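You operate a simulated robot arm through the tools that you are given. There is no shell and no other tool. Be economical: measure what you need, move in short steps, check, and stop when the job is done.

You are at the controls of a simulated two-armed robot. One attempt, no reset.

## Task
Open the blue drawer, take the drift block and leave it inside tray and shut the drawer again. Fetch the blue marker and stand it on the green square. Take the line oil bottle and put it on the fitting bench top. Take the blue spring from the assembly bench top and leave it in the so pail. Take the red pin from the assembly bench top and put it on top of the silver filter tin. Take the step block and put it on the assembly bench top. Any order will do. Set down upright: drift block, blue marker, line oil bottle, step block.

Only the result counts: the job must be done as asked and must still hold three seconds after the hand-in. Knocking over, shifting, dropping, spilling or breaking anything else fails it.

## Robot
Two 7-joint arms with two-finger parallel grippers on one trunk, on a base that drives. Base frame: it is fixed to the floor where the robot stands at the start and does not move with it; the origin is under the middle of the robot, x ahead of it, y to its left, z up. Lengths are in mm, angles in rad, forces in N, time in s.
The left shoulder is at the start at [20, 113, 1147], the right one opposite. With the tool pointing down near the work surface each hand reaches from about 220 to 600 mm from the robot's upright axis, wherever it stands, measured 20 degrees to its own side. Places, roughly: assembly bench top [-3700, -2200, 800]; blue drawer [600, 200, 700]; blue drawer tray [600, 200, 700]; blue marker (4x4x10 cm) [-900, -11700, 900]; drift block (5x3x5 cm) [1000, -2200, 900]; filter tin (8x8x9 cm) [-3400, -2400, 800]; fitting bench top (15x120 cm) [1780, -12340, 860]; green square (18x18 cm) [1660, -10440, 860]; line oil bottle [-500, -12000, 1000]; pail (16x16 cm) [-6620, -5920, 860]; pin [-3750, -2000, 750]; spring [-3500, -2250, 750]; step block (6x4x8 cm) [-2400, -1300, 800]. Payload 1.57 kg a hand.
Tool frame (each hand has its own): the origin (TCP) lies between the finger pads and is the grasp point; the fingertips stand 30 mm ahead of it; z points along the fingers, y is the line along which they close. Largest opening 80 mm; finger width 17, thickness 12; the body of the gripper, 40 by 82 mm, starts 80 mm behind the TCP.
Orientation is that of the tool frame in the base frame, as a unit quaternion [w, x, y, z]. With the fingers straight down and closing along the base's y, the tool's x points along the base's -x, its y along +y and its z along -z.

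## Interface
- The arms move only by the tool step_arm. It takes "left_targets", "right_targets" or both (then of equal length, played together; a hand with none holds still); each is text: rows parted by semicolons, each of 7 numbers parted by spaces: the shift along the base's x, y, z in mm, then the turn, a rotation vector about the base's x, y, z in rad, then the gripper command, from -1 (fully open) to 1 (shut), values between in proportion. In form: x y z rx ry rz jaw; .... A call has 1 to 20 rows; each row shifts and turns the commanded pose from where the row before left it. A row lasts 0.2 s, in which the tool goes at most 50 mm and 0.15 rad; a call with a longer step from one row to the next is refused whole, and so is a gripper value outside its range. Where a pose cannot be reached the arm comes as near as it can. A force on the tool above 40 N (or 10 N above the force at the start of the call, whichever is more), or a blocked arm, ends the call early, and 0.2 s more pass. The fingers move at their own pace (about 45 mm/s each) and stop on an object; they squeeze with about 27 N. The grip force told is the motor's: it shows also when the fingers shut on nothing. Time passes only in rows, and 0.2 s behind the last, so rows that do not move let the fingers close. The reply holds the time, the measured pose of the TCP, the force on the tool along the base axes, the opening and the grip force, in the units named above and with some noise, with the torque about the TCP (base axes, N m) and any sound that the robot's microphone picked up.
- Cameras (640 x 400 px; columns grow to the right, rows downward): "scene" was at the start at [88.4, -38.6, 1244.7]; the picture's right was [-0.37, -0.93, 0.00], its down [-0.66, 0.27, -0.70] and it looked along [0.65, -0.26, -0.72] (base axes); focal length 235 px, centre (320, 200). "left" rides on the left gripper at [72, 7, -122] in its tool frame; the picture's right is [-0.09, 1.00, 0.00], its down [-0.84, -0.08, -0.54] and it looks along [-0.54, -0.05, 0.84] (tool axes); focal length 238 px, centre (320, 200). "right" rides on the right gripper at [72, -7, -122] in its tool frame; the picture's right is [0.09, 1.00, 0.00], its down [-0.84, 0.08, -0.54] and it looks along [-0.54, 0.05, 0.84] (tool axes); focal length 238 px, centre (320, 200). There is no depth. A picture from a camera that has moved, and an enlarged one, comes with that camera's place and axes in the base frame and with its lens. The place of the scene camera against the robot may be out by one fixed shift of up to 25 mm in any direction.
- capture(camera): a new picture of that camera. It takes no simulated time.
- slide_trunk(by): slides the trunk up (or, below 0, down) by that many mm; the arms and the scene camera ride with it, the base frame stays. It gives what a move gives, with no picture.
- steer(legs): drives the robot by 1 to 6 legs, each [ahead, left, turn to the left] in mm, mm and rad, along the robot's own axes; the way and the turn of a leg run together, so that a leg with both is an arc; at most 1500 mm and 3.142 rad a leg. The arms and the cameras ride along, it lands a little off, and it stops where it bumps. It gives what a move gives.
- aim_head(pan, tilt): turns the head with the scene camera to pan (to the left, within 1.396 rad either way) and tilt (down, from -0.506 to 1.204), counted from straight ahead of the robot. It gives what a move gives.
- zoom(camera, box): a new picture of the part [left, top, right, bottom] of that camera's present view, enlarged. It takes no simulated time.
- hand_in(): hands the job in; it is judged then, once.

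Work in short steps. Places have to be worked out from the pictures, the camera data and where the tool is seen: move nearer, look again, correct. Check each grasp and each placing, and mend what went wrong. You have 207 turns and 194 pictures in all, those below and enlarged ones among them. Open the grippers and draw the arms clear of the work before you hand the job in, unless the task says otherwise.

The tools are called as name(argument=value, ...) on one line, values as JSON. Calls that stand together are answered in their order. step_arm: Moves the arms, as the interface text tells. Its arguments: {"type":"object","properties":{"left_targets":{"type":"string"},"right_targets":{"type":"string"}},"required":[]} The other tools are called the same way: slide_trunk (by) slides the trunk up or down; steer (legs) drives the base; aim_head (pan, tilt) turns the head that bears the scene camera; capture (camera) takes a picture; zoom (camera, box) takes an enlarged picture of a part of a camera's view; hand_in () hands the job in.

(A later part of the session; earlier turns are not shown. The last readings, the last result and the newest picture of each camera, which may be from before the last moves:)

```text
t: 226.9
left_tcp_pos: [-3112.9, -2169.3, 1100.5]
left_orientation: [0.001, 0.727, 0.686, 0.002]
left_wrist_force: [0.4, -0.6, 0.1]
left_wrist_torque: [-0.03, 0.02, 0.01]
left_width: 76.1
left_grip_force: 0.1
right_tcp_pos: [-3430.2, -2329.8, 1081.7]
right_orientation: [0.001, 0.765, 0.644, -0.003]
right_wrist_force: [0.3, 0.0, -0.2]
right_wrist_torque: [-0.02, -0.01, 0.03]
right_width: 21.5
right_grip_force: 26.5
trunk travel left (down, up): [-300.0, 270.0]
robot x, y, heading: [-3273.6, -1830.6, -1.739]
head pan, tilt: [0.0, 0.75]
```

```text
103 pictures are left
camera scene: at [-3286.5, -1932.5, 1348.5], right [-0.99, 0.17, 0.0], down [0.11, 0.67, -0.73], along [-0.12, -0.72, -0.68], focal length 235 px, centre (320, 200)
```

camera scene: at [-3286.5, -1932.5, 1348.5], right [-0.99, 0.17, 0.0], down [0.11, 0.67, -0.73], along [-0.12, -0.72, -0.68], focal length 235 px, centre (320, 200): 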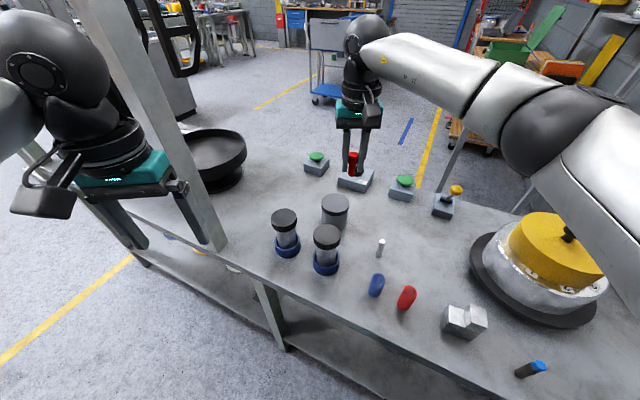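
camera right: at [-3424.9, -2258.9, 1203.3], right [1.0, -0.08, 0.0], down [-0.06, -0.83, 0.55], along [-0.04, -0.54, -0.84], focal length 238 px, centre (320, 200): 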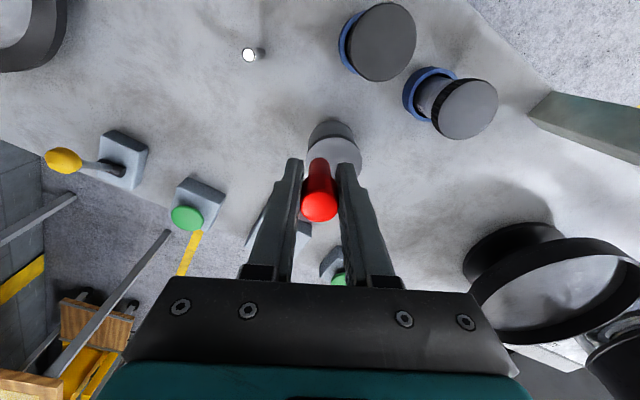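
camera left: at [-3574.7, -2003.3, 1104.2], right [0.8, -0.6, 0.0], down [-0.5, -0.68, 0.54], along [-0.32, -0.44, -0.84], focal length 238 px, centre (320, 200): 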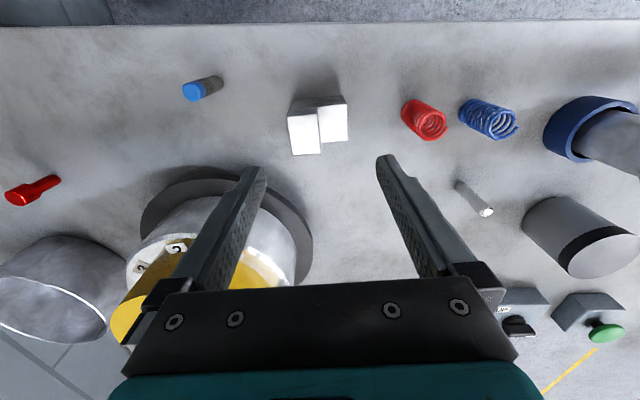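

The tin centre in the wrist view is (-3415,-2392). I move over it and lower to about z 970.

step_arm(right_targets="8 -32 0 0 0 0 1;9 -32 0 0 0 0 1;0 0 -35 0 0 0 1;0 0 -35 0 0 0 1;0 0 -35 0 0 0 1;0 0 0 0 0 0 1")

capture(camera="right")

zoom(camera="scene", box=[250, 140, 430, 260])

```text
t: 228.3
left_tcp_pos: [-3112.8, -2169.9, 1099.3]
left_orientation: [0.001, 0.727, 0.687, 0.001]
left_wrist_force: [0.0, -0.6, -0.4]
left_wrist_torque: [-0.02, -0.02, 0.0]
left_width: 76.0
left_grip_force: 0.0
right_tcp_pos: [-3418.3, -2381.9, 974.8]
right_orientation: [0.001, 0.765, 0.644, -0.003]
right_wrist_force: [-0.3, 0.0, 0.6]
right_wrist_torque: [-0.01, 0.01, 0.0]
right_width: 21.6
right_grip_force: 26.6
right hand out of reach, approached as far as the arm can: row 2
trunk travel left (down, up): [-300.0, 270.0]
robot x, y, heading: [-3274.9, -1829.7, -1.738]
head pan, tilt: [0.0, 0.75]
```

```text
102 pictures are left
camera right: at [-3412.6, -2310.2, 1096.6], right [1.0, -0.08, 0.0], down [-0.06, -0.83, 0.55], along [-0.04, -0.55, -0.84], focal length 238 px, centre (320, 200)
```

right: 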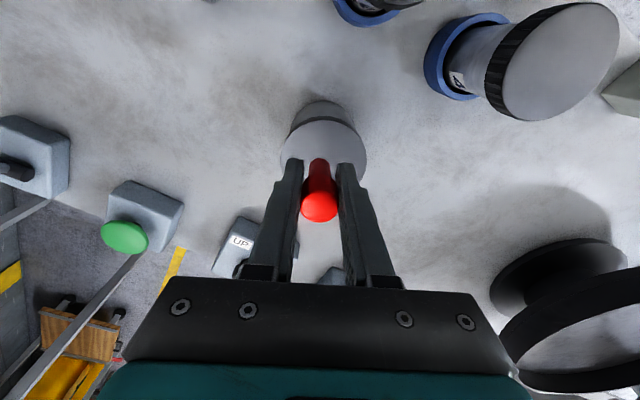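

```text
3.33 times, centred on (340, 200) of scene
camera zoom: at [-3286.6, -1932.6, 1348.5], right [-0.99, 0.17, 0.0], down [0.11, 0.67, -0.73], along [-0.12, -0.72, -0.68], focal length 782 px, centre (253, 200)
```

zoom: 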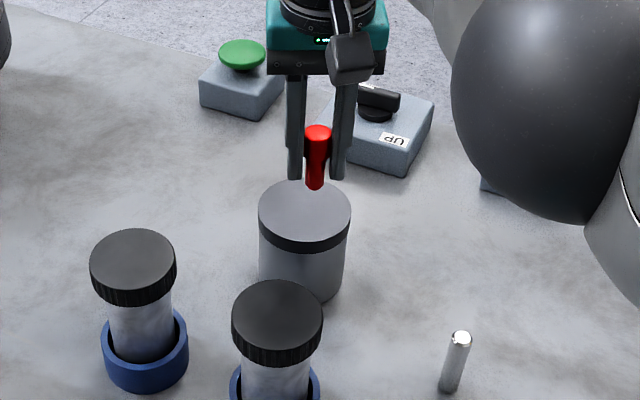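

The tin centre is (-3416,-2397), 15 mm further than the hand could get. I lower the trunk 30 mm to gain reach, then nudge the hand forward.

slide_trunk(by=-30)

step_arm(right_targets="1 -6 0 0 0 0 1;1 -5 0 0 0 0 1;0 0 0 0 0 0 1")

capture(camera="right")

zoom(camera="scene", box=[270, 140, 390, 220])

```text
t: 229.0
left_tcp_pos: [-3111.5, -2168.5, 1069.7]
left_orientation: [0.0, 0.727, 0.686, 0.002]
left_wrist_force: [0.3, 0.0, 0.3]
left_wrist_torque: [0.0, -0.01, -0.02]
left_width: 75.9
left_grip_force: 0.1
right_tcp_pos: [-3418.3, -2381.5, 943.9]
right_orientation: [0.002, 0.765, 0.645, -0.003]
right_wrist_force: [0.3, 0.3, 0.1]
right_wrist_torque: [0.04, 0.03, 0.03]
right_width: 21.5
right_grip_force: 26.5
trunk travel left (down, up): [-270.0, 300.0]
robot x, y, heading: [-3273.7, -1835.3, -1.737]
head pan, tilt: [0.0, 0.75]
```

```text
t: 229.8
left_tcp_pos: [-3112.4, -2170.2, 1070.3]
left_orientation: [0.0, 0.727, 0.687, 0.002]
left_wrist_force: [0.1, -1.0, -0.7]
left_wrist_torque: [-0.02, -0.01, 0.01]
left_width: 76.1
left_grip_force: 0.0
right_tcp_pos: [-3417.1, -2380.9, 944.3]
right_orientation: [0.002, 0.765, 0.644, -0.003]
right_wrist_force: [0.0, -1.0, -0.4]
right_wrist_torque: [0.0, -0.02, 0.0]
right_width: 21.5
right_grip_force: 26.5
right hand out of reach, approached as far as the arm can: row 1, 2
trunk travel left (down, up): [-270.0, 300.0]
robot x, y, heading: [-3273.2, -1833.0, -1.736]
head pan, tilt: [0.0, 0.75]
```

```text
100 pictures are left
camera right: at [-3412.4, -2310.3, 1066.9], right [1.0, -0.08, 0.0], down [-0.07, -0.83, 0.55], along [-0.05, -0.55, -0.84], focal length 238 px, centre (320, 200)
```

right: 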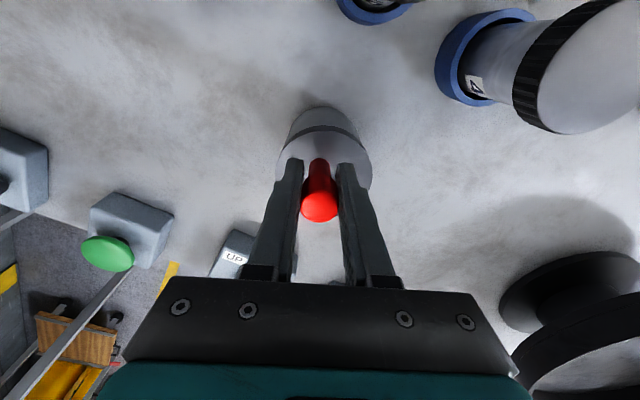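

```text
5.00 times, centred on (330, 180) of scene
camera zoom: at [-3286.1, -1932.7, 1318.5], right [-0.99, 0.17, 0.0], down [0.11, 0.67, -0.73], along [-0.12, -0.72, -0.68], focal length 1173 px, centre (270, 300)
```

zoom: 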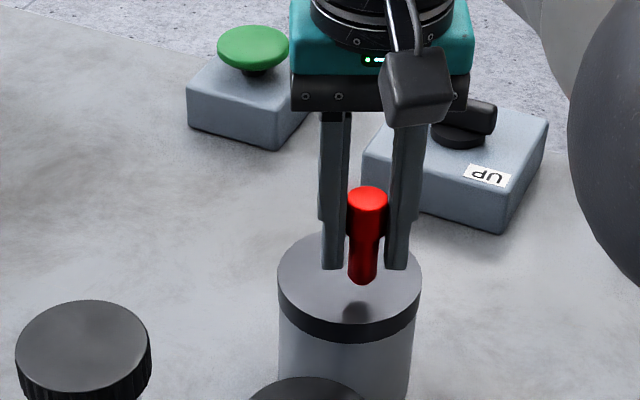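

The pin is about 13 mm off the lid's centre, well inside its 40 mm radius, with roughly 10 mm still to go. I lower the trunk 7 mm and check the force.

slide_trunk(by=-7)

slide_trunk(by=-3)

zoom(camera="scene", box=[270, 140, 390, 220])

```text
t: 230.4
left_tcp_pos: [-3110.7, -2169.5, 1064.0]
left_orientation: [0.001, 0.727, 0.686, 0.001]
left_wrist_force: [-0.6, 0.8, -0.1]
left_wrist_torque: [-0.01, 0.01, -0.02]
left_width: 75.9
left_grip_force: 0.1
right_tcp_pos: [-3417.1, -2381.6, 938.6]
right_orientation: [0.001, 0.765, 0.644, -0.002]
right_wrist_force: [0.4, -0.3, -0.3]
right_wrist_torque: [0.02, -0.04, -0.01]
right_width: 21.4
right_grip_force: 26.7
trunk travel left (down, up): [-263.0, 307.0]
robot x, y, heading: [-3277.4, -1834.7, -1.74]
head pan, tilt: [0.0, 0.75]
```

```text
t: 230.9
left_tcp_pos: [-3111.3, -2169.9, 1060.4]
left_orientation: [0.001, 0.728, 0.686, 0.002]
left_wrist_force: [-0.7, -0.4, -0.8]
left_wrist_torque: [0.0, 0.01, 0.01]
left_width: 76.2
left_grip_force: 0.1
right_tcp_pos: [-3417.7, -2381.8, 936.0]
right_orientation: [0.001, 0.765, 0.644, -0.003]
right_wrist_force: [-0.6, -0.4, -0.2]
right_wrist_torque: [-0.01, 0.01, 0.02]
right_width: 21.7
right_grip_force: 27.0
trunk travel left (down, up): [-260.0, 310.0]
robot x, y, heading: [-3275.9, -1830.7, -1.74]
head pan, tilt: [0.0, 0.75]
```

```text
5.00 times, centred on (330, 180) of scene
camera zoom: at [-3286.1, -1932.7, 1308.5], right [-0.99, 0.17, 0.0], down [0.11, 0.67, -0.73], along [-0.12, -0.72, -0.68], focal length 1173 px, centre (270, 300)
```

zoom: 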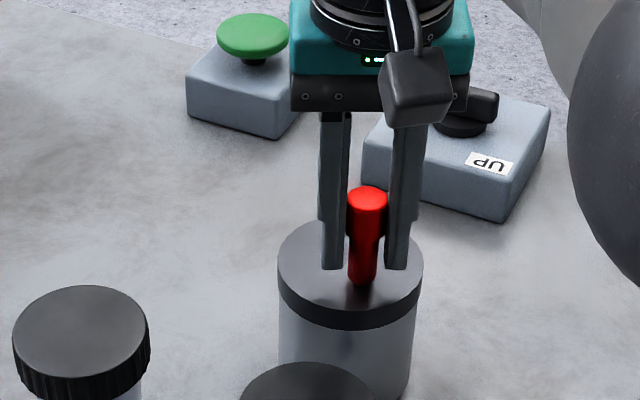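

Nearly there. I lower 2 mm at a time until contact.

slide_trunk(by=-2)

slide_trunk(by=-2)

```text
t: 231.4
left_tcp_pos: [-3111.6, -2169.0, 1058.1]
left_orientation: [0.0, 0.727, 0.686, 0.002]
left_wrist_force: [0.4, 0.1, -0.2]
left_wrist_torque: [-0.01, -0.01, 0.0]
left_width: 76.0
left_grip_force: 0.0
right_tcp_pos: [-3418.8, -2382.6, 933.9]
right_orientation: [0.001, 0.765, 0.644, -0.003]
right_wrist_force: [0.7, -0.4, -0.8]
right_wrist_torque: [0.0, 0.02, -0.04]
right_width: 21.4
right_grip_force: 26.8
trunk travel left (down, up): [-258.0, 312.0]
robot x, y, heading: [-3273.9, -1833.3, -1.739]
head pan, tilt: [0.0, 0.75]
```

```text
t: 231.9
left_tcp_pos: [-3112.1, -2168.7, 1054.5]
left_orientation: [0.001, 0.728, 0.686, 0.001]
left_wrist_force: [0.4, 0.3, 0.3]
left_wrist_torque: [0.02, -0.03, -0.03]
left_width: 76.0
left_grip_force: 0.1
right_tcp_pos: [-3419.1, -2381.5, 931.8]
right_orientation: [0.001, 0.766, 0.643, -0.004]
right_wrist_force: [-0.9, 0.4, 5.1]
right_wrist_torque: [-0.03, -0.02, 0.0]
right_width: 21.7
right_grip_force: 27.0
trunk travel left (down, up): [-256.0, 314.0]
robot x, y, heading: [-3272.4, -1830.9, -1.743]
head pan, tilt: [0.0, 0.75]
```

The pin touches the lid (5 N). I open the fingers and rise with the trunk so the hand lifts straight up.

step_arm(right_targets="0 0 0 0 0 0 0.3;0 0 0 0 0 0 0.1;0 0 0 0 0 0 0;0 0 0 0 0 0 0")

slide_trunk(by=100)

zoom(camera="scene", box=[260, 140, 420, 250])

```text
t: 232.9
left_tcp_pos: [-3111.5, -2169.8, 1056.4]
left_orientation: [0.0, 0.727, 0.687, 0.001]
left_wrist_force: [1.0, 0.1, -0.2]
left_wrist_torque: [0.01, -0.02, 0.02]
left_width: 76.1
left_grip_force: 0.0
right_tcp_pos: [-3417.9, -2381.5, 931.1]
right_orientation: [0.001, 0.765, 0.644, -0.003]
right_wrist_force: [-0.4, 0.1, -0.3]
right_wrist_torque: [0.03, 0.0, -0.03]
right_width: 40.0
right_grip_force: 0.0
trunk travel left (down, up): [-256.0, 314.0]
robot x, y, heading: [-3277.4, -1832.9, -1.739]
head pan, tilt: [0.0, 0.75]
```

```text
t: 234.3
left_tcp_pos: [-3111.4, -2169.2, 1156.8]
left_orientation: [0.001, 0.728, 0.686, 0.002]
left_wrist_force: [0.1, 0.4, 0.0]
left_wrist_torque: [-0.01, -0.03, -0.01]
left_width: 76.3
left_grip_force: 0.0
right_tcp_pos: [-3418.6, -2381.4, 1031.3]
right_orientation: [0.002, 0.765, 0.644, -0.002]
right_wrist_force: [0.0, 0.1, 0.0]
right_wrist_torque: [-0.01, 0.0, -0.02]
right_width: 40.2
right_grip_force: 0.0
trunk travel left (down, up): [-356.0, 214.0]
robot x, y, heading: [-3273.9, -1833.2, -1.738]
head pan, tilt: [0.0, 0.75]
```

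```text
3.64 times, centred on (340, 195) of scene
camera zoom: at [-3286.1, -1932.8, 1404.5], right [-0.99, 0.17, 0.0], down [0.11, 0.67, -0.73], along [-0.12, -0.72, -0.68], focal length 853 px, centre (247, 218)
```

zoom: 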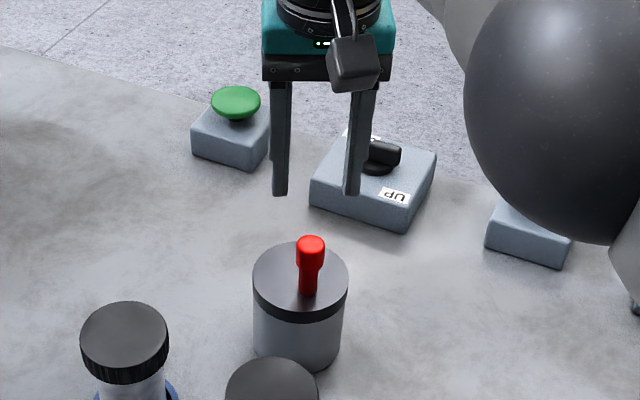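

The red pin stands on the silver tin. Next the blue spring at about (-3466,-2166): I move the right hand there, rotating 0.5 rad so the fingers miss the red spring.

step_arm(right_targets="-8 36 0 0 0 0 0;-8 36 0 0 0 0.1 -0.3;-8 36 0 0 0 0.1 -0.3;-8 36 0 0 0 0.1 -0.3;-8 36 -20 0 0 0.1 -0.3;-8 30 -20 0 0 0.1 -0.3;0 0 0 0 0 0 -0.3")

capture(camera="right")

```text
t: 235.9
left_tcp_pos: [-3111.5, -2169.8, 1155.6]
left_orientation: [0.001, 0.727, 0.687, 0.002]
left_wrist_force: [0.4, -0.1, 0.2]
left_wrist_torque: [-0.02, 0.04, 0.02]
left_width: 75.8
left_grip_force: 0.0
right_tcp_pos: [-3468.1, -2170.7, 990.7]
right_orientation: [0.002, 0.581, 0.814, -0.002]
right_wrist_force: [-0.2, -0.1, 0.0]
right_wrist_torque: [0.01, -0.01, 0.0]
right_width: 52.2
right_grip_force: 0.0
right hand out of reach, approached as far as the arm can: row 1
trunk travel left (down, up): [-356.0, 214.0]
robot x, y, heading: [-3274.4, -1835.4, -1.736]
head pan, tilt: [0.0, 0.75]
```

```text
96 pictures are left
camera right: at [-3498.2, -2105.8, 1112.4], right [0.91, 0.41, 0.0], down [0.34, -0.76, 0.55], along [0.22, -0.5, -0.84], focal length 238 px, centre (320, 200)
```

right: 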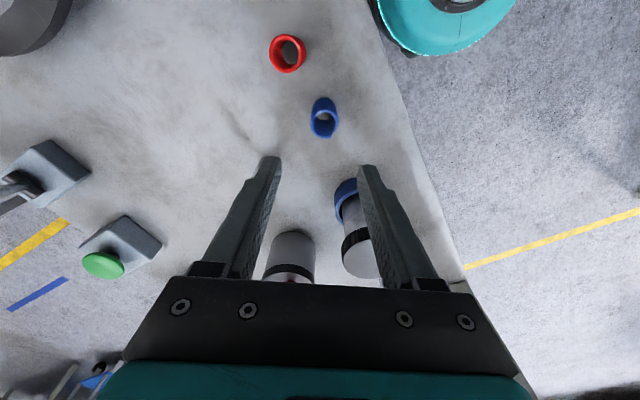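

The spring is right below, centred within 5 mm. I lower to z 838 and close.

step_arm(right_targets="1 2 -40 0 0 0 -0.3;1 2 -40 0 0 0 -0.3;0 0 -40 0 0 0 -0.3;0 0 -32 0 0 0 -0.3;0 0 0 0 0 0 0.3;0 0 0 0 0 0 1;0 0 0 0 0 0 1;0 0 0 0 0 0 1")

capture(camera="right")

```text
t: 237.7
left_tcp_pos: [-3111.9, -2170.6, 1157.1]
left_orientation: [0.001, 0.727, 0.686, 0.002]
left_wrist_force: [-0.5, 1.1, -0.1]
left_wrist_torque: [-0.02, 0.02, 0.01]
left_width: 76.1
left_grip_force: 0.1
right_tcp_pos: [-3464.5, -2167.6, 838.4]
right_orientation: [0.002, 0.583, 0.813, -0.002]
right_wrist_force: [0.5, -0.4, -0.3]
right_wrist_torque: [-0.01, 0.02, -0.01]
right_width: 27.9
right_grip_force: 27.0
trunk travel left (down, up): [-356.0, 214.0]
robot x, y, heading: [-3273.6, -1832.7, -1.734]
head pan, tilt: [0.0, 0.75]
```

```text
95 pictures are left
camera right: at [-3494.7, -2102.0, 960.5], right [0.91, 0.41, 0.0], down [0.34, -0.76, 0.55], along [0.22, -0.5, -0.84], focal length 238 px, centre (320, 200)
```

right: 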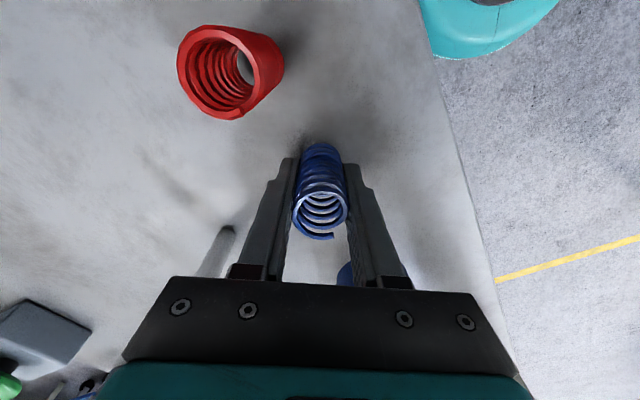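

The spring is gripped (27.9 mm). I lift it, back off from the bench, turn, and drive out of the lane.

step_arm(right_targets="0 0 25 0 0 0 1;0 0 45 0 0 0 1;0 0 45 0 0 0 1;0 0 45 0 0 0 1;5 25 35 0 0 0 1;5 35 20 0 0 0 1")

capture(camera="right")

steer(legs=[[-150, 0, 0], [0, 0, 1.117], [950, 0, 0], [950, 0, 0]])

aim_head(pan=-1.2, tilt=0.15)

capture(camera="scene")

```text
t: 239.1
left_tcp_pos: [-3111.7, -2168.6, 1156.6]
left_orientation: [0.0, 0.727, 0.686, 0.001]
left_wrist_force: [-0.1, -0.2, -0.4]
left_wrist_torque: [-0.01, 0.01, -0.01]
left_width: 76.2
left_grip_force: 0.0
right_tcp_pos: [-3454.3, -2107.0, 1054.4]
right_orientation: [0.002, 0.582, 0.813, -0.002]
right_wrist_force: [-0.1, -0.2, -0.3]
right_wrist_torque: [-0.01, 0.01, 0.0]
right_width: 28.0
right_grip_force: 27.3
trunk travel left (down, up): [-356.0, 214.0]
robot x, y, heading: [-3272.4, -1832.7, -1.742]
head pan, tilt: [0.0, 0.75]
```

```text
94 pictures are left
camera right: at [-3484.5, -2041.2, 1177.0], right [0.91, 0.41, 0.0], down [0.34, -0.76, 0.55], along [0.22, -0.5, -0.84], focal length 238 px, centre (320, 200)
```

right: 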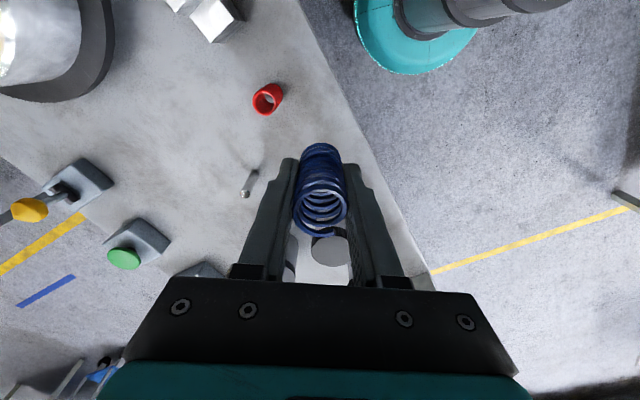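

```text
t: 249.7
left_tcp_pos: [-1872.9, -2447.7, 1158.3]
left_orientation: [0.001, 0.267, 0.964, -0.002]
left_wrist_force: [-1.0, -0.2, -0.4]
left_wrist_torque: [0.01, 0.0, -0.02]
left_width: 75.9
left_grip_force: 0.1
right_tcp_pos: [-2096.8, -2724.3, 1051.1]
right_orientation: [-0.006, 0.086, 0.996, -0.003]
right_wrist_force: [-0.8, 0.6, 0.7]
right_wrist_torque: [-0.01, -0.02, -0.01]
right_width: 27.9
right_grip_force: 27.4
trunk travel left (down, up): [-356.0, 214.0]
robot x, y, heading: [-2244.2, -2442.7, -0.654]
head pan, tilt: [0.0, 0.75]
stopped in leg 4: the robot was blocked; the commanded pose is now the measured one
```

```text
t: 251.1
left_tcp_pos: [-1874.9, -2447.5, 1159.3]
left_orientation: [0.003, 0.266, 0.964, -0.001]
left_wrist_force: [0.0, 0.4, -0.8]
left_wrist_torque: [0.02, -0.02, -0.01]
left_width: 76.1
left_grip_force: 0.0
right_tcp_pos: [-2095.6, -2725.6, 1051.0]
right_orientation: [-0.003, 0.085, 0.996, -0.002]
right_wrist_force: [0.2, 0.5, -0.7]
right_wrist_torque: [0.0, 0.02, -0.03]
right_width: 28.1
right_grip_force: 26.8
trunk travel left (down, up): [-356.0, 214.0]
robot x, y, heading: [-2245.3, -2441.2, -0.654]
head pan, tilt: [-1.201, 0.15]
```

```text
93 pictures are left
camera scene: at [-2265.1, -2535.1, 1459.5], right [-0.96, 0.28, -0.01], down [0.05, 0.14, -0.99], along [-0.27, -0.95, -0.14], focal length 235 px, centre (320, 200)
```

scene: 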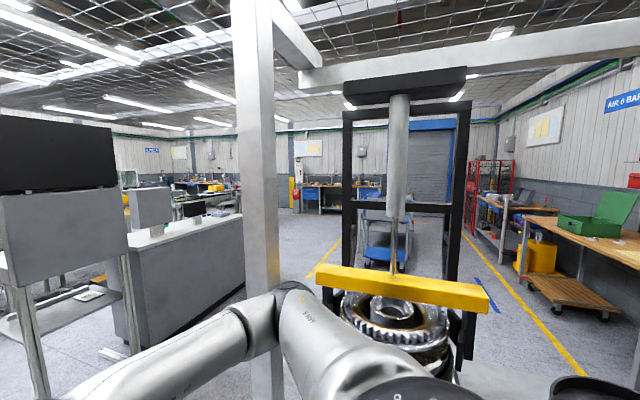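

The right arm bumped the frame's end post. I back off 60 mm, shift left 200 mm and drive on out.

steer(legs=[[-70, 0, 0], [0, 200, 0.03], [1000, 0, 0]])

capture(camera="scene")

capture(camera="right")

```text
t: 258.1
left_tcp_pos: [-991.6, -2805.3, 1156.5]
left_orientation: [-0.001, 0.245, 0.97, 0.002]
left_wrist_force: [0.5, -0.1, 1.0]
left_wrist_torque: [-0.03, 0.0, -0.04]
left_width: 75.9
left_grip_force: 0.1
right_tcp_pos: [-1199.5, -3090.5, 1048.8]
right_orientation: [-0.007, 0.062, 0.998, 0.001]
right_wrist_force: [1.1, -0.3, 0.5]
right_wrist_torque: [0.0, -0.02, -0.03]
right_width: 28.3
right_grip_force: 27.4
trunk travel left (down, up): [-356.0, 214.0]
robot x, y, heading: [-1365.8, -2810.1, -0.608]
head pan, tilt: [-1.201, 0.15]
```

```text
92 pictures are left
camera scene: at [-1375.9, -2912.4, 1458.9], right [-0.97, 0.23, 0.0], down [0.03, 0.15, -0.99], along [-0.23, -0.96, -0.15], focal length 235 px, centre (320, 200)
```

scene: 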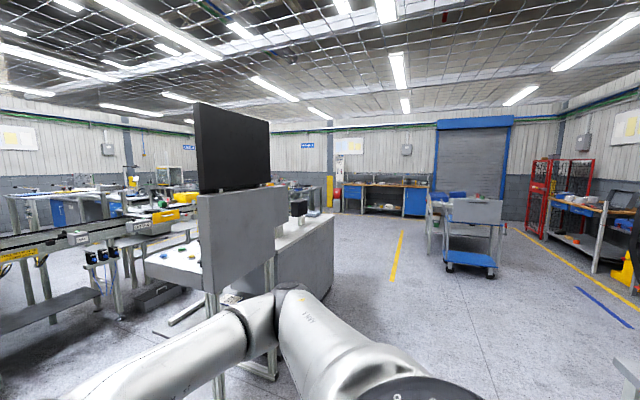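

```text
91 pictures are left
camera right: at [-1270.7, -3089.7, 1172.2], right [0.03, 1.0, 0.0], down [0.85, -0.03, 0.53], along [0.53, -0.01, -0.85], focal length 238 px, centre (320, 200)
```

right: 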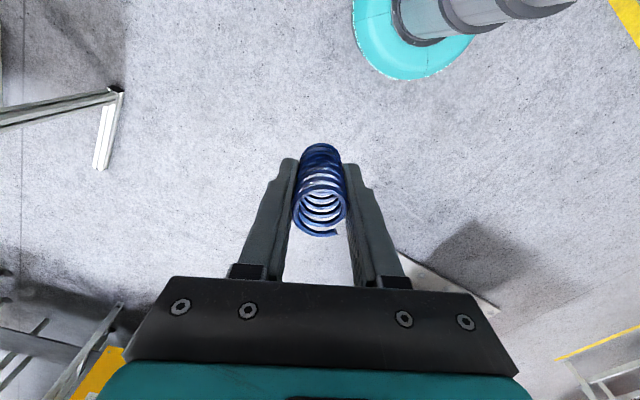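

I'm clear of the bench. The pail direction lies past the blue cart toward the wall benches, so I drive around the assembly bench's end to about (-4000,-4200) and look again.

steer(legs=[[0, 0, -1.131], [801, 0, 0], [0, 0, -1.167], [1286, 0, 0], [1286, 0, 0]])

aim_head(pan=0.3, tilt=0.2)

capture(camera="scene")

```text
t: 266.3
left_tcp_pos: [-1425.7, -3965.0, 1156.8]
left_orientation: [0.004, 0.801, 0.599, 0.003]
left_wrist_force: [0.2, -0.7, 0.1]
left_wrist_torque: [0.02, -0.02, 0.0]
left_width: 76.2
left_grip_force: 0.1
right_tcp_pos: [-1749.1, -3814.4, 1048.5]
right_orientation: [-0.004, 0.682, 0.731, 0.005]
right_wrist_force: [0.3, -0.2, -0.3]
right_wrist_torque: [0.02, 0.01, 0.02]
right_width: 28.0
right_grip_force: 26.5
trunk travel left (down, up): [-356.0, 214.0]
robot x, y, heading: [-1502.8, -3600.0, -1.985]
head pan, tilt: [-1.201, 0.15]
stopped in leg 3: the robot was blocked; the commanded pose is now the measured one
```

```text
t: 267.9
left_tcp_pos: [-1424.9, -3964.5, 1155.8]
left_orientation: [0.003, 0.801, 0.598, 0.003]
left_wrist_force: [0.2, 0.4, -0.1]
left_wrist_torque: [0.02, 0.03, -0.02]
left_width: 75.8
left_grip_force: 0.1
right_tcp_pos: [-1747.3, -3814.7, 1048.4]
right_orientation: [-0.003, 0.681, 0.732, 0.004]
right_wrist_force: [-0.3, 0.1, 0.3]
right_wrist_torque: [-0.03, 0.03, -0.01]
right_width: 28.0
right_grip_force: 26.9
trunk travel left (down, up): [-356.0, 214.0]
robot x, y, heading: [-1504.1, -3596.1, -1.986]
head pan, tilt: [0.3, 0.201]
```

```text
90 pictures are left
camera scene: at [-1515.3, -3706.3, 1454.5], right [-0.99, 0.11, 0.0], down [0.02, 0.2, -0.98], along [-0.11, -0.97, -0.2], focal length 235 px, centre (320, 200)
```

scene: 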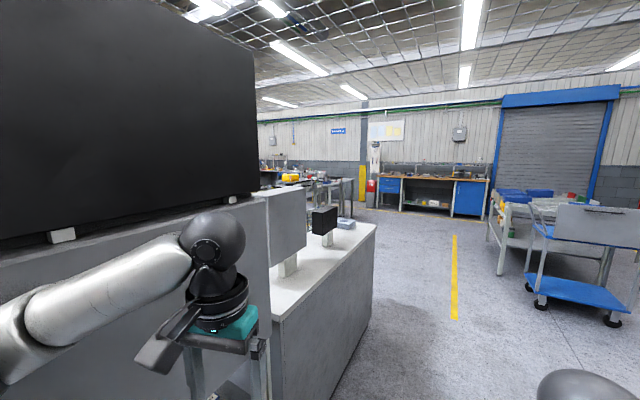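

The left hand bumped the panel of the monitor desk. I back away 250 mm, then take a path midway between the desk and the frame.

steer(legs=[[-250, 0, 0], [0, 0, -0.611], [931, 0, 0], [0, 0, -0.327], [922, 0, 0], [922, 0, 0]])

aim_head(pan=0.3, tilt=0.2)

capture(camera="scene")

```text
t: 285.8
left_tcp_pos: [-4234.8, -4581.4, 1155.7]
left_orientation: [0.002, 0.984, 0.18, 0.003]
left_wrist_force: [0.3, 0.3, -0.7]
left_wrist_torque: [-0.02, -0.03, 0.05]
left_width: 76.0
left_grip_force: 0.0
right_tcp_pos: [-4311.9, -4233.3, 1049.4]
right_orientation: [-0.001, 0.936, 0.353, 0.007]
right_wrist_force: [-0.7, -0.4, -0.7]
right_wrist_torque: [0.0, 0.0, 0.02]
right_width: 28.1
right_grip_force: 26.9
trunk travel left (down, up): [-356.0, 214.0]
robot x, y, heading: [-3991.0, -4295.4, -2.901]
head pan, tilt: [0.3, 0.201]
```

```text
t: 286.4
left_tcp_pos: [-4234.2, -4581.5, 1155.9]
left_orientation: [0.003, 0.984, 0.18, 0.003]
left_wrist_force: [0.0, -0.3, 0.2]
left_wrist_torque: [-0.03, 0.01, 0.01]
left_width: 76.0
left_grip_force: 0.0
right_tcp_pos: [-4310.7, -4232.4, 1049.5]
right_orientation: [-0.002, 0.936, 0.352, 0.007]
right_wrist_force: [-1.0, -0.8, -0.3]
right_wrist_torque: [-0.01, -0.05, -0.01]
right_width: 27.7
right_grip_force: 27.4
trunk travel left (down, up): [-356.0, 214.0]
robot x, y, heading: [-3993.3, -4290.9, -2.9]
head pan, tilt: [0.3, 0.201]
```

```text
89 pictures are left
camera scene: at [-4075.9, -4354.1, 1454.2], right [-0.51, 0.86, 0.0], down [0.17, 0.1, -0.98], along [-0.84, -0.5, -0.2], focal length 235 px, centre (320, 200)
```

scene: 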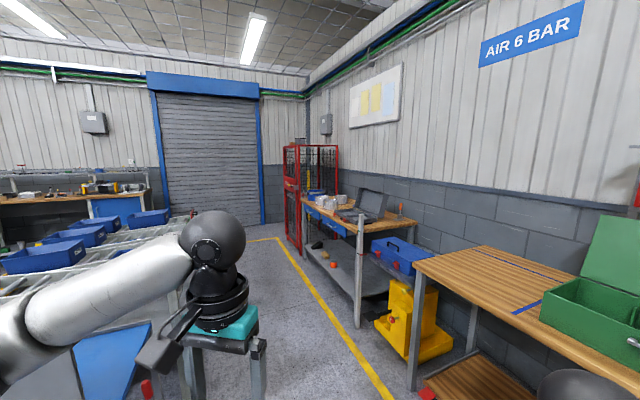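

The pail should be on the wooden bench ahead, near pixel (316,199). I zoom there.

zoom(camera="scene", box=[270, 170, 430, 270])

```text
4.00 times, centred on (350, 220) of scene
camera zoom: at [-4075.9, -4354.1, 1454.2], right [-0.51, 0.86, 0.0], down [0.17, 0.1, -0.98], along [-0.84, -0.5, -0.2], focal length 938 px, centre (200, 120)
```

zoom: 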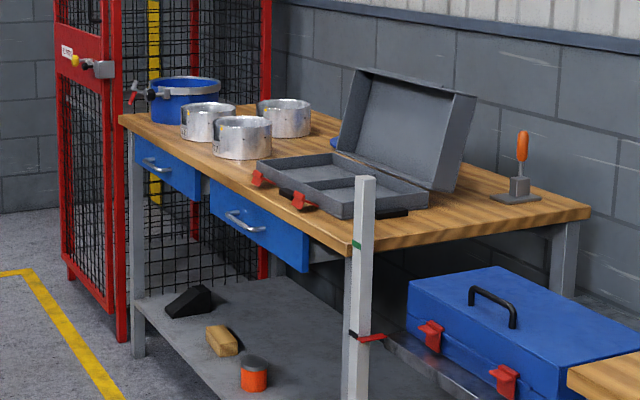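

There are three labelled silver pots plus a blue bucket on this bench. I drive up the aisle to face them and read the labels.

steer(legs=[[0, 0, 0.356], [814, 0, 0], [814, 0, 0], [0, 0, 0.408], [1286, 0, 0], [0, 0, -1.566]])

aim_head(pan=0.0, tilt=0.5)

capture(camera="scene")

```text
t: 306.7
left_tcp_pos: [-6418.2, -6260.8, 1155.8]
left_orientation: [0.005, 0.975, -0.22, 0.002]
left_wrist_force: [-0.1, 0.3, -0.4]
left_wrist_torque: [0.01, -0.02, -0.01]
left_width: 76.1
left_grip_force: 0.2
right_tcp_pos: [-6219.6, -5963.6, 1049.0]
right_orientation: [0.001, 0.999, -0.042, 0.007]
right_wrist_force: [0.4, -0.4, -1.1]
right_wrist_torque: [-0.03, 0.02, 0.02]
right_width: 28.0
right_grip_force: 26.5
trunk travel left (down, up): [-356.0, 214.0]
robot x, y, heading: [-6044.0, -6237.6, 2.572]
head pan, tilt: [0.3, 0.201]
```

```text
t: 307.5
left_tcp_pos: [-6417.8, -6259.2, 1155.5]
left_orientation: [0.004, 0.975, -0.221, 0.001]
left_wrist_force: [0.4, -0.9, 0.0]
left_wrist_torque: [-0.02, -0.03, 0.03]
left_width: 76.0
left_grip_force: 0.1
right_tcp_pos: [-6220.6, -5963.6, 1048.6]
right_orientation: [0.001, 0.999, -0.042, 0.007]
right_wrist_force: [0.6, -0.8, -0.2]
right_wrist_torque: [0.04, -0.03, -0.02]
right_width: 28.1
right_grip_force: 26.6
trunk travel left (down, up): [-356.0, 214.0]
robot x, y, heading: [-6041.6, -6239.4, 2.57]
head pan, tilt: [0.0, 0.499]
```

```text
87 pictures are left
camera scene: at [-6124.5, -6193.3, 1426.6], right [0.54, 0.84, 0.0], down [0.4, -0.26, -0.88], along [-0.74, 0.47, -0.48], focal length 235 px, centre (320, 200)
```

scene: 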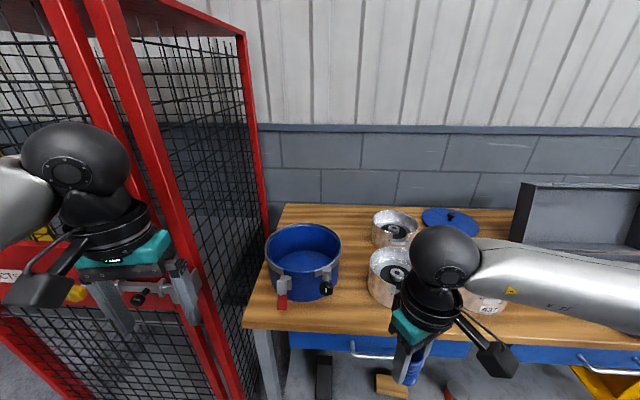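

I zoom in on the bucket and pots to read any labels.

zoom(camera="scene", box=[240, 195, 400, 310])

zoom(camera="scene", box=[350, 195, 520, 320])

capture(camera="right")

```text
3.48 times, centred on (320, 252) of scene
camera zoom: at [-6124.5, -6193.3, 1426.6], right [0.54, 0.84, 0.0], down [0.4, -0.26, -0.88], along [-0.74, 0.47, -0.48], focal length 816 px, centre (320, 17)
```

zoom: 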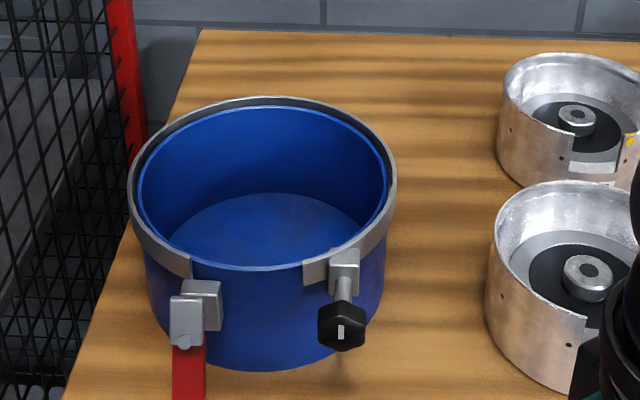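

```text
3.20 times, centred on (435, 258) of scene
camera zoom: at [-6124.5, -6193.3, 1426.6], right [0.54, 0.84, 0.0], down [0.4, -0.26, -0.88], along [-0.74, 0.47, -0.48], focal length 751 px, centre (-48, 16)
```

zoom: 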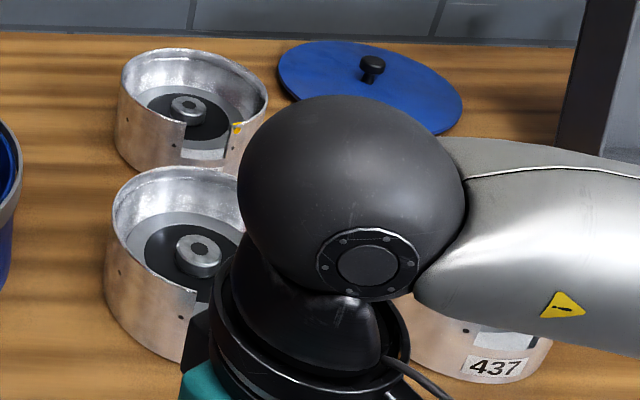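

```text
84 pictures are left
camera right: at [-6150.1, -5963.8, 1172.1], right [0.01, -1.0, 0.0], down [-0.85, -0.01, 0.53], along [-0.53, -0.01, -0.85], focal length 238 px, centre (320, 200)
```

right: 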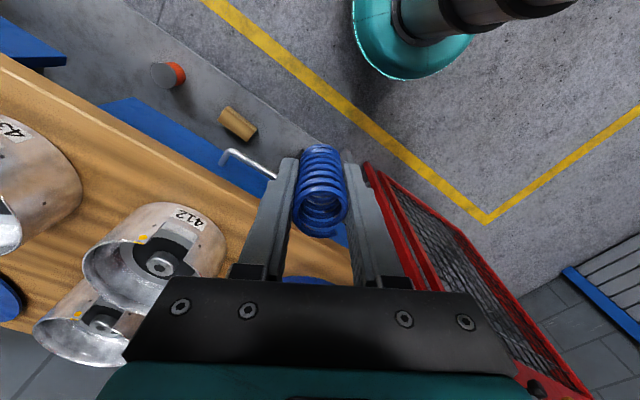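

The pots are numbered stators, while the open blue bucket sits right at the given pail place, with its rim centre at about (-6610,-5944,970). I tuck the left hand away from the cage and drive 120 mm ahead.

step_arm(left_targets="24 14 10 0 0 0 -0.9;24 14 10 0 0 0 -0.9;24 14 10 0 0 0 -0.9;24 15 10 0 0 0 -0.9")

steer(legs=[[120, 0, 0]])

step_arm(right_targets="-26 -27 0 0 0 0 1;-30 -28 0 0 0 0 1;-30 -28 0 0 0 0 1;-30 -28 0 0 0 0 1;0 0 0 0 0 0 1")

capture(camera="right")

capture(camera="scene")

```text
t: 308.5
left_tcp_pos: [-6323.1, -6203.8, 1196.2]
left_orientation: [0.004, 0.975, -0.22, 0.002]
left_wrist_force: [0.1, 0.0, -0.5]
left_wrist_torque: [-0.03, 0.0, -0.03]
left_width: 75.9
left_grip_force: 0.0
right_tcp_pos: [-6220.2, -5962.9, 1048.0]
right_orientation: [0.001, 0.999, -0.042, 0.005]
right_wrist_force: [0.5, 0.5, 0.2]
right_wrist_torque: [-0.02, -0.01, 0.03]
right_width: 27.9
right_grip_force: 27.1
trunk travel left (down, up): [-356.0, 214.0]
robot x, y, heading: [-6038.6, -6238.7, 2.573]
head pan, tilt: [0.0, 0.499]
```

```text
t: 309.8
left_tcp_pos: [-6425.8, -6139.7, 1195.1]
left_orientation: [0.004, 0.976, -0.219, 0.002]
left_wrist_force: [-0.4, -0.3, 0.0]
left_wrist_torque: [-0.03, -0.01, 0.0]
left_width: 76.1
left_grip_force: 0.0
right_tcp_pos: [-6324.4, -5898.1, 1048.9]
right_orientation: [0.001, 0.999, -0.041, 0.007]
right_wrist_force: [0.2, 0.2, 0.0]
right_wrist_torque: [0.0, -0.06, -0.04]
right_width: 28.2
right_grip_force: 27.1
trunk travel left (down, up): [-356.0, 214.0]
robot x, y, heading: [-6144.0, -6176.8, 2.578]
head pan, tilt: [0.0, 0.499]
```

```text
t: 310.9
left_tcp_pos: [-6424.7, -6139.3, 1196.1]
left_orientation: [0.004, 0.976, -0.218, 0.002]
left_wrist_force: [-0.5, 0.2, -0.3]
left_wrist_torque: [-0.01, 0.0, -0.01]
left_width: 75.8
left_grip_force: 0.1
right_tcp_pos: [-6441.0, -6009.3, 1047.6]
right_orientation: [0.001, 0.999, -0.041, 0.006]
right_wrist_force: [-0.7, 0.0, 0.2]
right_wrist_torque: [-0.03, -0.01, -0.01]
right_width: 27.9
right_grip_force: 26.9
trunk travel left (down, up): [-356.0, 214.0]
robot x, y, heading: [-6145.0, -6173.3, 2.578]
head pan, tilt: [0.0, 0.499]
```

```text
83 pictures are left
camera right: at [-6370.0, -6010.1, 1170.8], right [0.01, -1.0, 0.0], down [-0.85, -0.01, 0.53], along [-0.53, -0.01, -0.85], focal length 238 px, centre (320, 200)
```

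right: 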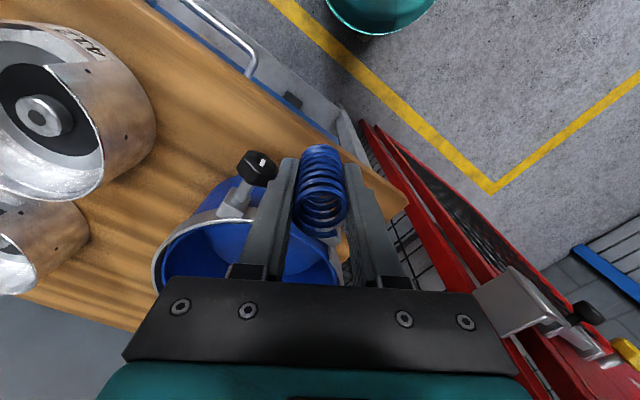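

```text
82 pictures are left
camera scene: at [-6226.7, -6128.0, 1426.5], right [0.53, 0.85, 0.0], down [0.4, -0.26, -0.88], along [-0.74, 0.47, -0.48], focal length 235 px, centre (320, 200)
```

scene: 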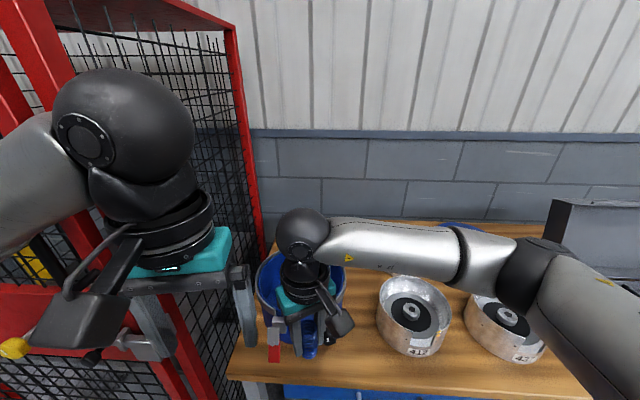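

I move the spring over the bucket's centre at (-6602,-5942) and check.

step_arm(right_targets="-40 17 0 0 0 0 1;-40 17 0 0 0 0 1;-40 17 0 0 0 0 1;-41 16 0 0 0 0 1;0 0 0 0 0 0 1")

capture(camera="right")

capture(camera="scene")

```text
t: 312.1
left_tcp_pos: [-6424.7, -6140.0, 1196.1]
left_orientation: [0.004, 0.976, -0.218, 0.002]
left_wrist_force: [0.0, 0.3, 0.3]
left_wrist_torque: [-0.01, 0.02, 0.01]
left_width: 75.8
left_grip_force: 0.1
right_tcp_pos: [-6601.8, -5940.2, 1048.2]
right_orientation: [0.002, 0.999, -0.039, 0.006]
right_wrist_force: [-0.2, -0.2, -0.5]
right_wrist_torque: [0.04, 0.04, -0.01]
right_width: 28.1
right_grip_force: 26.6
trunk travel left (down, up): [-356.0, 214.0]
robot x, y, heading: [-6141.5, -6174.6, 2.576]
head pan, tilt: [0.0, 0.499]
```

```text
81 pictures are left
camera right: at [-6530.2, -5940.9, 1170.9], right [0.01, -1.0, 0.0], down [-0.85, -0.01, 0.53], along [-0.53, -0.01, -0.85], focal length 238 px, centre (320, 200)
```

right: 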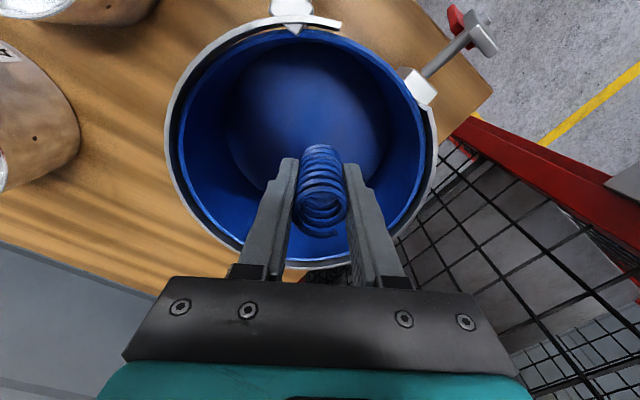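

```text
80 pictures are left
camera scene: at [-6226.5, -6127.8, 1426.5], right [0.53, 0.85, 0.0], down [0.4, -0.26, -0.88], along [-0.74, 0.47, -0.48], focal length 235 px, centre (320, 200)
```

scene: 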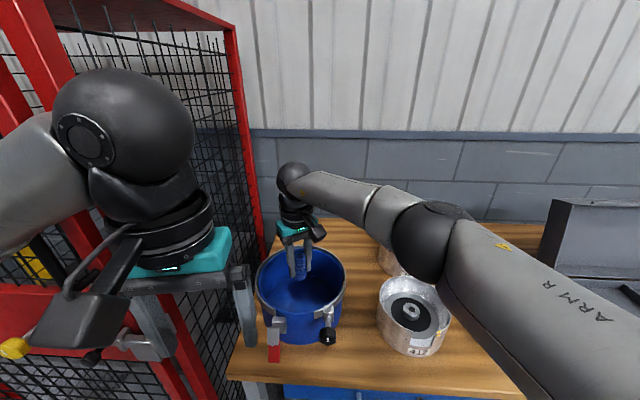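

The bucket centre is (-6603,-5928). I shift 12 mm and lower inside it.

step_arm(right_targets="0 12 -20 0 0 0 1;0 0 -40 0 0 0 1;0 0 -40 0 0 0 1;0 0 -20 0 0 0 1;0 0 -8 0 0 0 1;0 0 0 0 0 0 1")

capture(camera="right")

```text
t: 313.6
left_tcp_pos: [-6425.4, -6140.4, 1195.0]
left_orientation: [0.004, 0.976, -0.217, 0.001]
left_wrist_force: [0.7, 0.1, -0.5]
left_wrist_torque: [-0.02, 0.02, -0.03]
left_width: 75.9
left_grip_force: 0.1
right_tcp_pos: [-6592.4, -5931.8, 921.5]
right_orientation: [0.0, 0.999, -0.041, 0.007]
right_wrist_force: [-0.5, -0.1, -0.3]
right_wrist_torque: [0.01, -0.01, -0.03]
right_width: 27.8
right_grip_force: 27.2
right hand out of reach, approached as far as the arm can: row 4
trunk travel left (down, up): [-356.0, 214.0]
robot x, y, heading: [-6147.2, -6176.1, 2.576]
head pan, tilt: [0.0, 0.499]
```

```text
79 pictures are left
camera right: at [-6521.6, -5932.5, 1045.2], right [0.01, -1.0, 0.0], down [-0.85, -0.01, 0.53], along [-0.53, -0.01, -0.85], focal length 238 px, centre (320, 200)
```

right: 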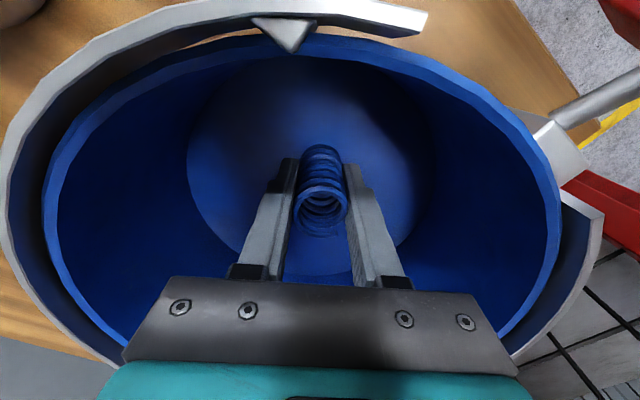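

The spring bottom is about 10 mm above the bucket floor. I lower the trunk to contact.

slide_trunk(by=-8)

slide_trunk(by=-5)

```text
t: 314.1
left_tcp_pos: [-6425.6, -6141.1, 1187.1]
left_orientation: [0.004, 0.976, -0.219, 0.002]
left_wrist_force: [0.5, 0.5, 0.3]
left_wrist_torque: [0.0, 0.02, 0.03]
left_width: 76.1
left_grip_force: 0.1
right_tcp_pos: [-6592.0, -5932.3, 913.9]
right_orientation: [0.0, 0.999, -0.04, 0.006]
right_wrist_force: [-0.3, -0.7, -0.3]
right_wrist_torque: [-0.02, 0.01, 0.0]
right_width: 27.7
right_grip_force: 26.9
trunk travel left (down, up): [-348.0, 222.0]
robot x, y, heading: [-6148.3, -6175.9, 2.581]
head pan, tilt: [0.0, 0.499]
```

```text
t: 314.7
left_tcp_pos: [-6425.1, -6139.7, 1182.3]
left_orientation: [0.003, 0.976, -0.218, 0.002]
left_wrist_force: [-0.2, -0.6, 0.0]
left_wrist_torque: [0.03, -0.02, 0.0]
left_width: 75.9
left_grip_force: 0.1
right_tcp_pos: [-6592.2, -5931.4, 909.3]
right_orientation: [0.0, 0.999, -0.041, 0.006]
right_wrist_force: [-0.2, -0.9, -0.5]
right_wrist_torque: [0.0, 0.01, 0.02]
right_width: 28.1
right_grip_force: 26.9
trunk travel left (down, up): [-343.0, 227.0]
robot x, y, heading: [-6146.2, -6172.4, 2.581]
head pan, tilt: [0.0, 0.499]
```

Still no contact, so I lower 5 and then 4 mm more.

slide_trunk(by=-5)

slide_trunk(by=-4)

```text
t: 315.2
left_tcp_pos: [-6423.7, -6140.6, 1177.3]
left_orientation: [0.004, 0.976, -0.218, 0.001]
left_wrist_force: [-0.1, -0.2, 1.3]
left_wrist_torque: [-0.02, -0.01, 0.0]
left_width: 75.8
left_grip_force: 0.1
right_tcp_pos: [-6591.8, -5931.0, 906.4]
right_orientation: [0.0, 0.999, -0.041, 0.004]
right_wrist_force: [3.1, -0.1, 19.4]
right_wrist_torque: [-0.03, 0.04, 0.02]
right_width: 28.0
right_grip_force: 27.2
trunk travel left (down, up): [-338.0, 232.0]
robot x, y, heading: [-6146.1, -6173.9, 2.579]
head pan, tilt: [0.0, 0.499]
```

```text
t: 315.7
left_tcp_pos: [-6423.7, -6140.4, 1172.8]
left_orientation: [0.003, 0.976, -0.218, 0.001]
left_wrist_force: [-0.7, -0.1, 0.2]
left_wrist_torque: [-0.03, 0.0, -0.01]
left_width: 75.7
left_grip_force: 0.0
right_tcp_pos: [-6591.7, -5932.1, 902.3]
right_orientation: [0.0, 0.999, -0.041, 0.004]
right_wrist_force: [0.0, 0.3, 21.8]
right_wrist_torque: [0.03, 0.04, -0.03]
right_width: 27.9
right_grip_force: 27.5
trunk travel left (down, up): [-334.0, 236.0]
robot x, y, heading: [-6147.3, -6173.4, 2.573]
head pan, tilt: [0.0, 0.499]
```

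The spring is on the bucket floor. I open and lift with the trunk.

step_arm(right_targets="0 0 0 0 0 0 0.2;0 0 0 0 0 0 0;0 0 0 0 0 0 -0.1;0 0 0 0 0 0 -0.1")

slide_trunk(by=170)

capture(camera="right")

```text
t: 316.7
left_tcp_pos: [-6425.7, -6141.3, 1173.4]
left_orientation: [0.004, 0.976, -0.218, 0.002]
left_wrist_force: [-0.4, 0.0, -0.5]
left_wrist_torque: [0.0, -0.01, 0.01]
left_width: 76.0
left_grip_force: 0.0
right_tcp_pos: [-6591.3, -5931.5, 899.5]
right_orientation: [0.002, 0.999, -0.04, 0.006]
right_wrist_force: [0.0, -0.1, -0.6]
right_wrist_torque: [0.0, -0.03, 0.0]
right_width: 44.3
right_grip_force: 0.0
trunk travel left (down, up): [-334.0, 236.0]
robot x, y, heading: [-6143.7, -6170.7, 2.575]
head pan, tilt: [0.0, 0.499]
```

```text
t: 318.6
left_tcp_pos: [-6425.0, -6141.4, 1342.9]
left_orientation: [0.004, 0.976, -0.218, 0.002]
left_wrist_force: [-0.4, 0.5, 0.0]
left_wrist_torque: [0.01, -0.01, 0.02]
left_width: 76.0
left_grip_force: 0.2
right_tcp_pos: [-6591.6, -5933.5, 1070.3]
right_orientation: [0.001, 0.999, -0.041, 0.005]
right_wrist_force: [0.5, -0.3, 0.8]
right_wrist_torque: [0.02, 0.0, -0.03]
right_width: 43.9
right_grip_force: 0.0
trunk travel left (down, up): [-504.0, 66.0]
robot x, y, heading: [-6145.7, -6172.7, 2.579]
head pan, tilt: [0.0, 0.499]
```

```text
78 pictures are left
camera right: at [-6521.7, -5932.4, 1193.2], right [0.01, -1.0, 0.0], down [-0.85, -0.01, 0.53], along [-0.53, -0.01, -0.85], focal length 238 px, centre (320, 200)
```

right: 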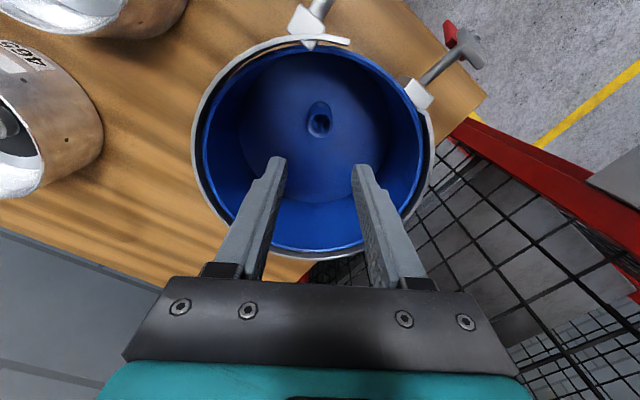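

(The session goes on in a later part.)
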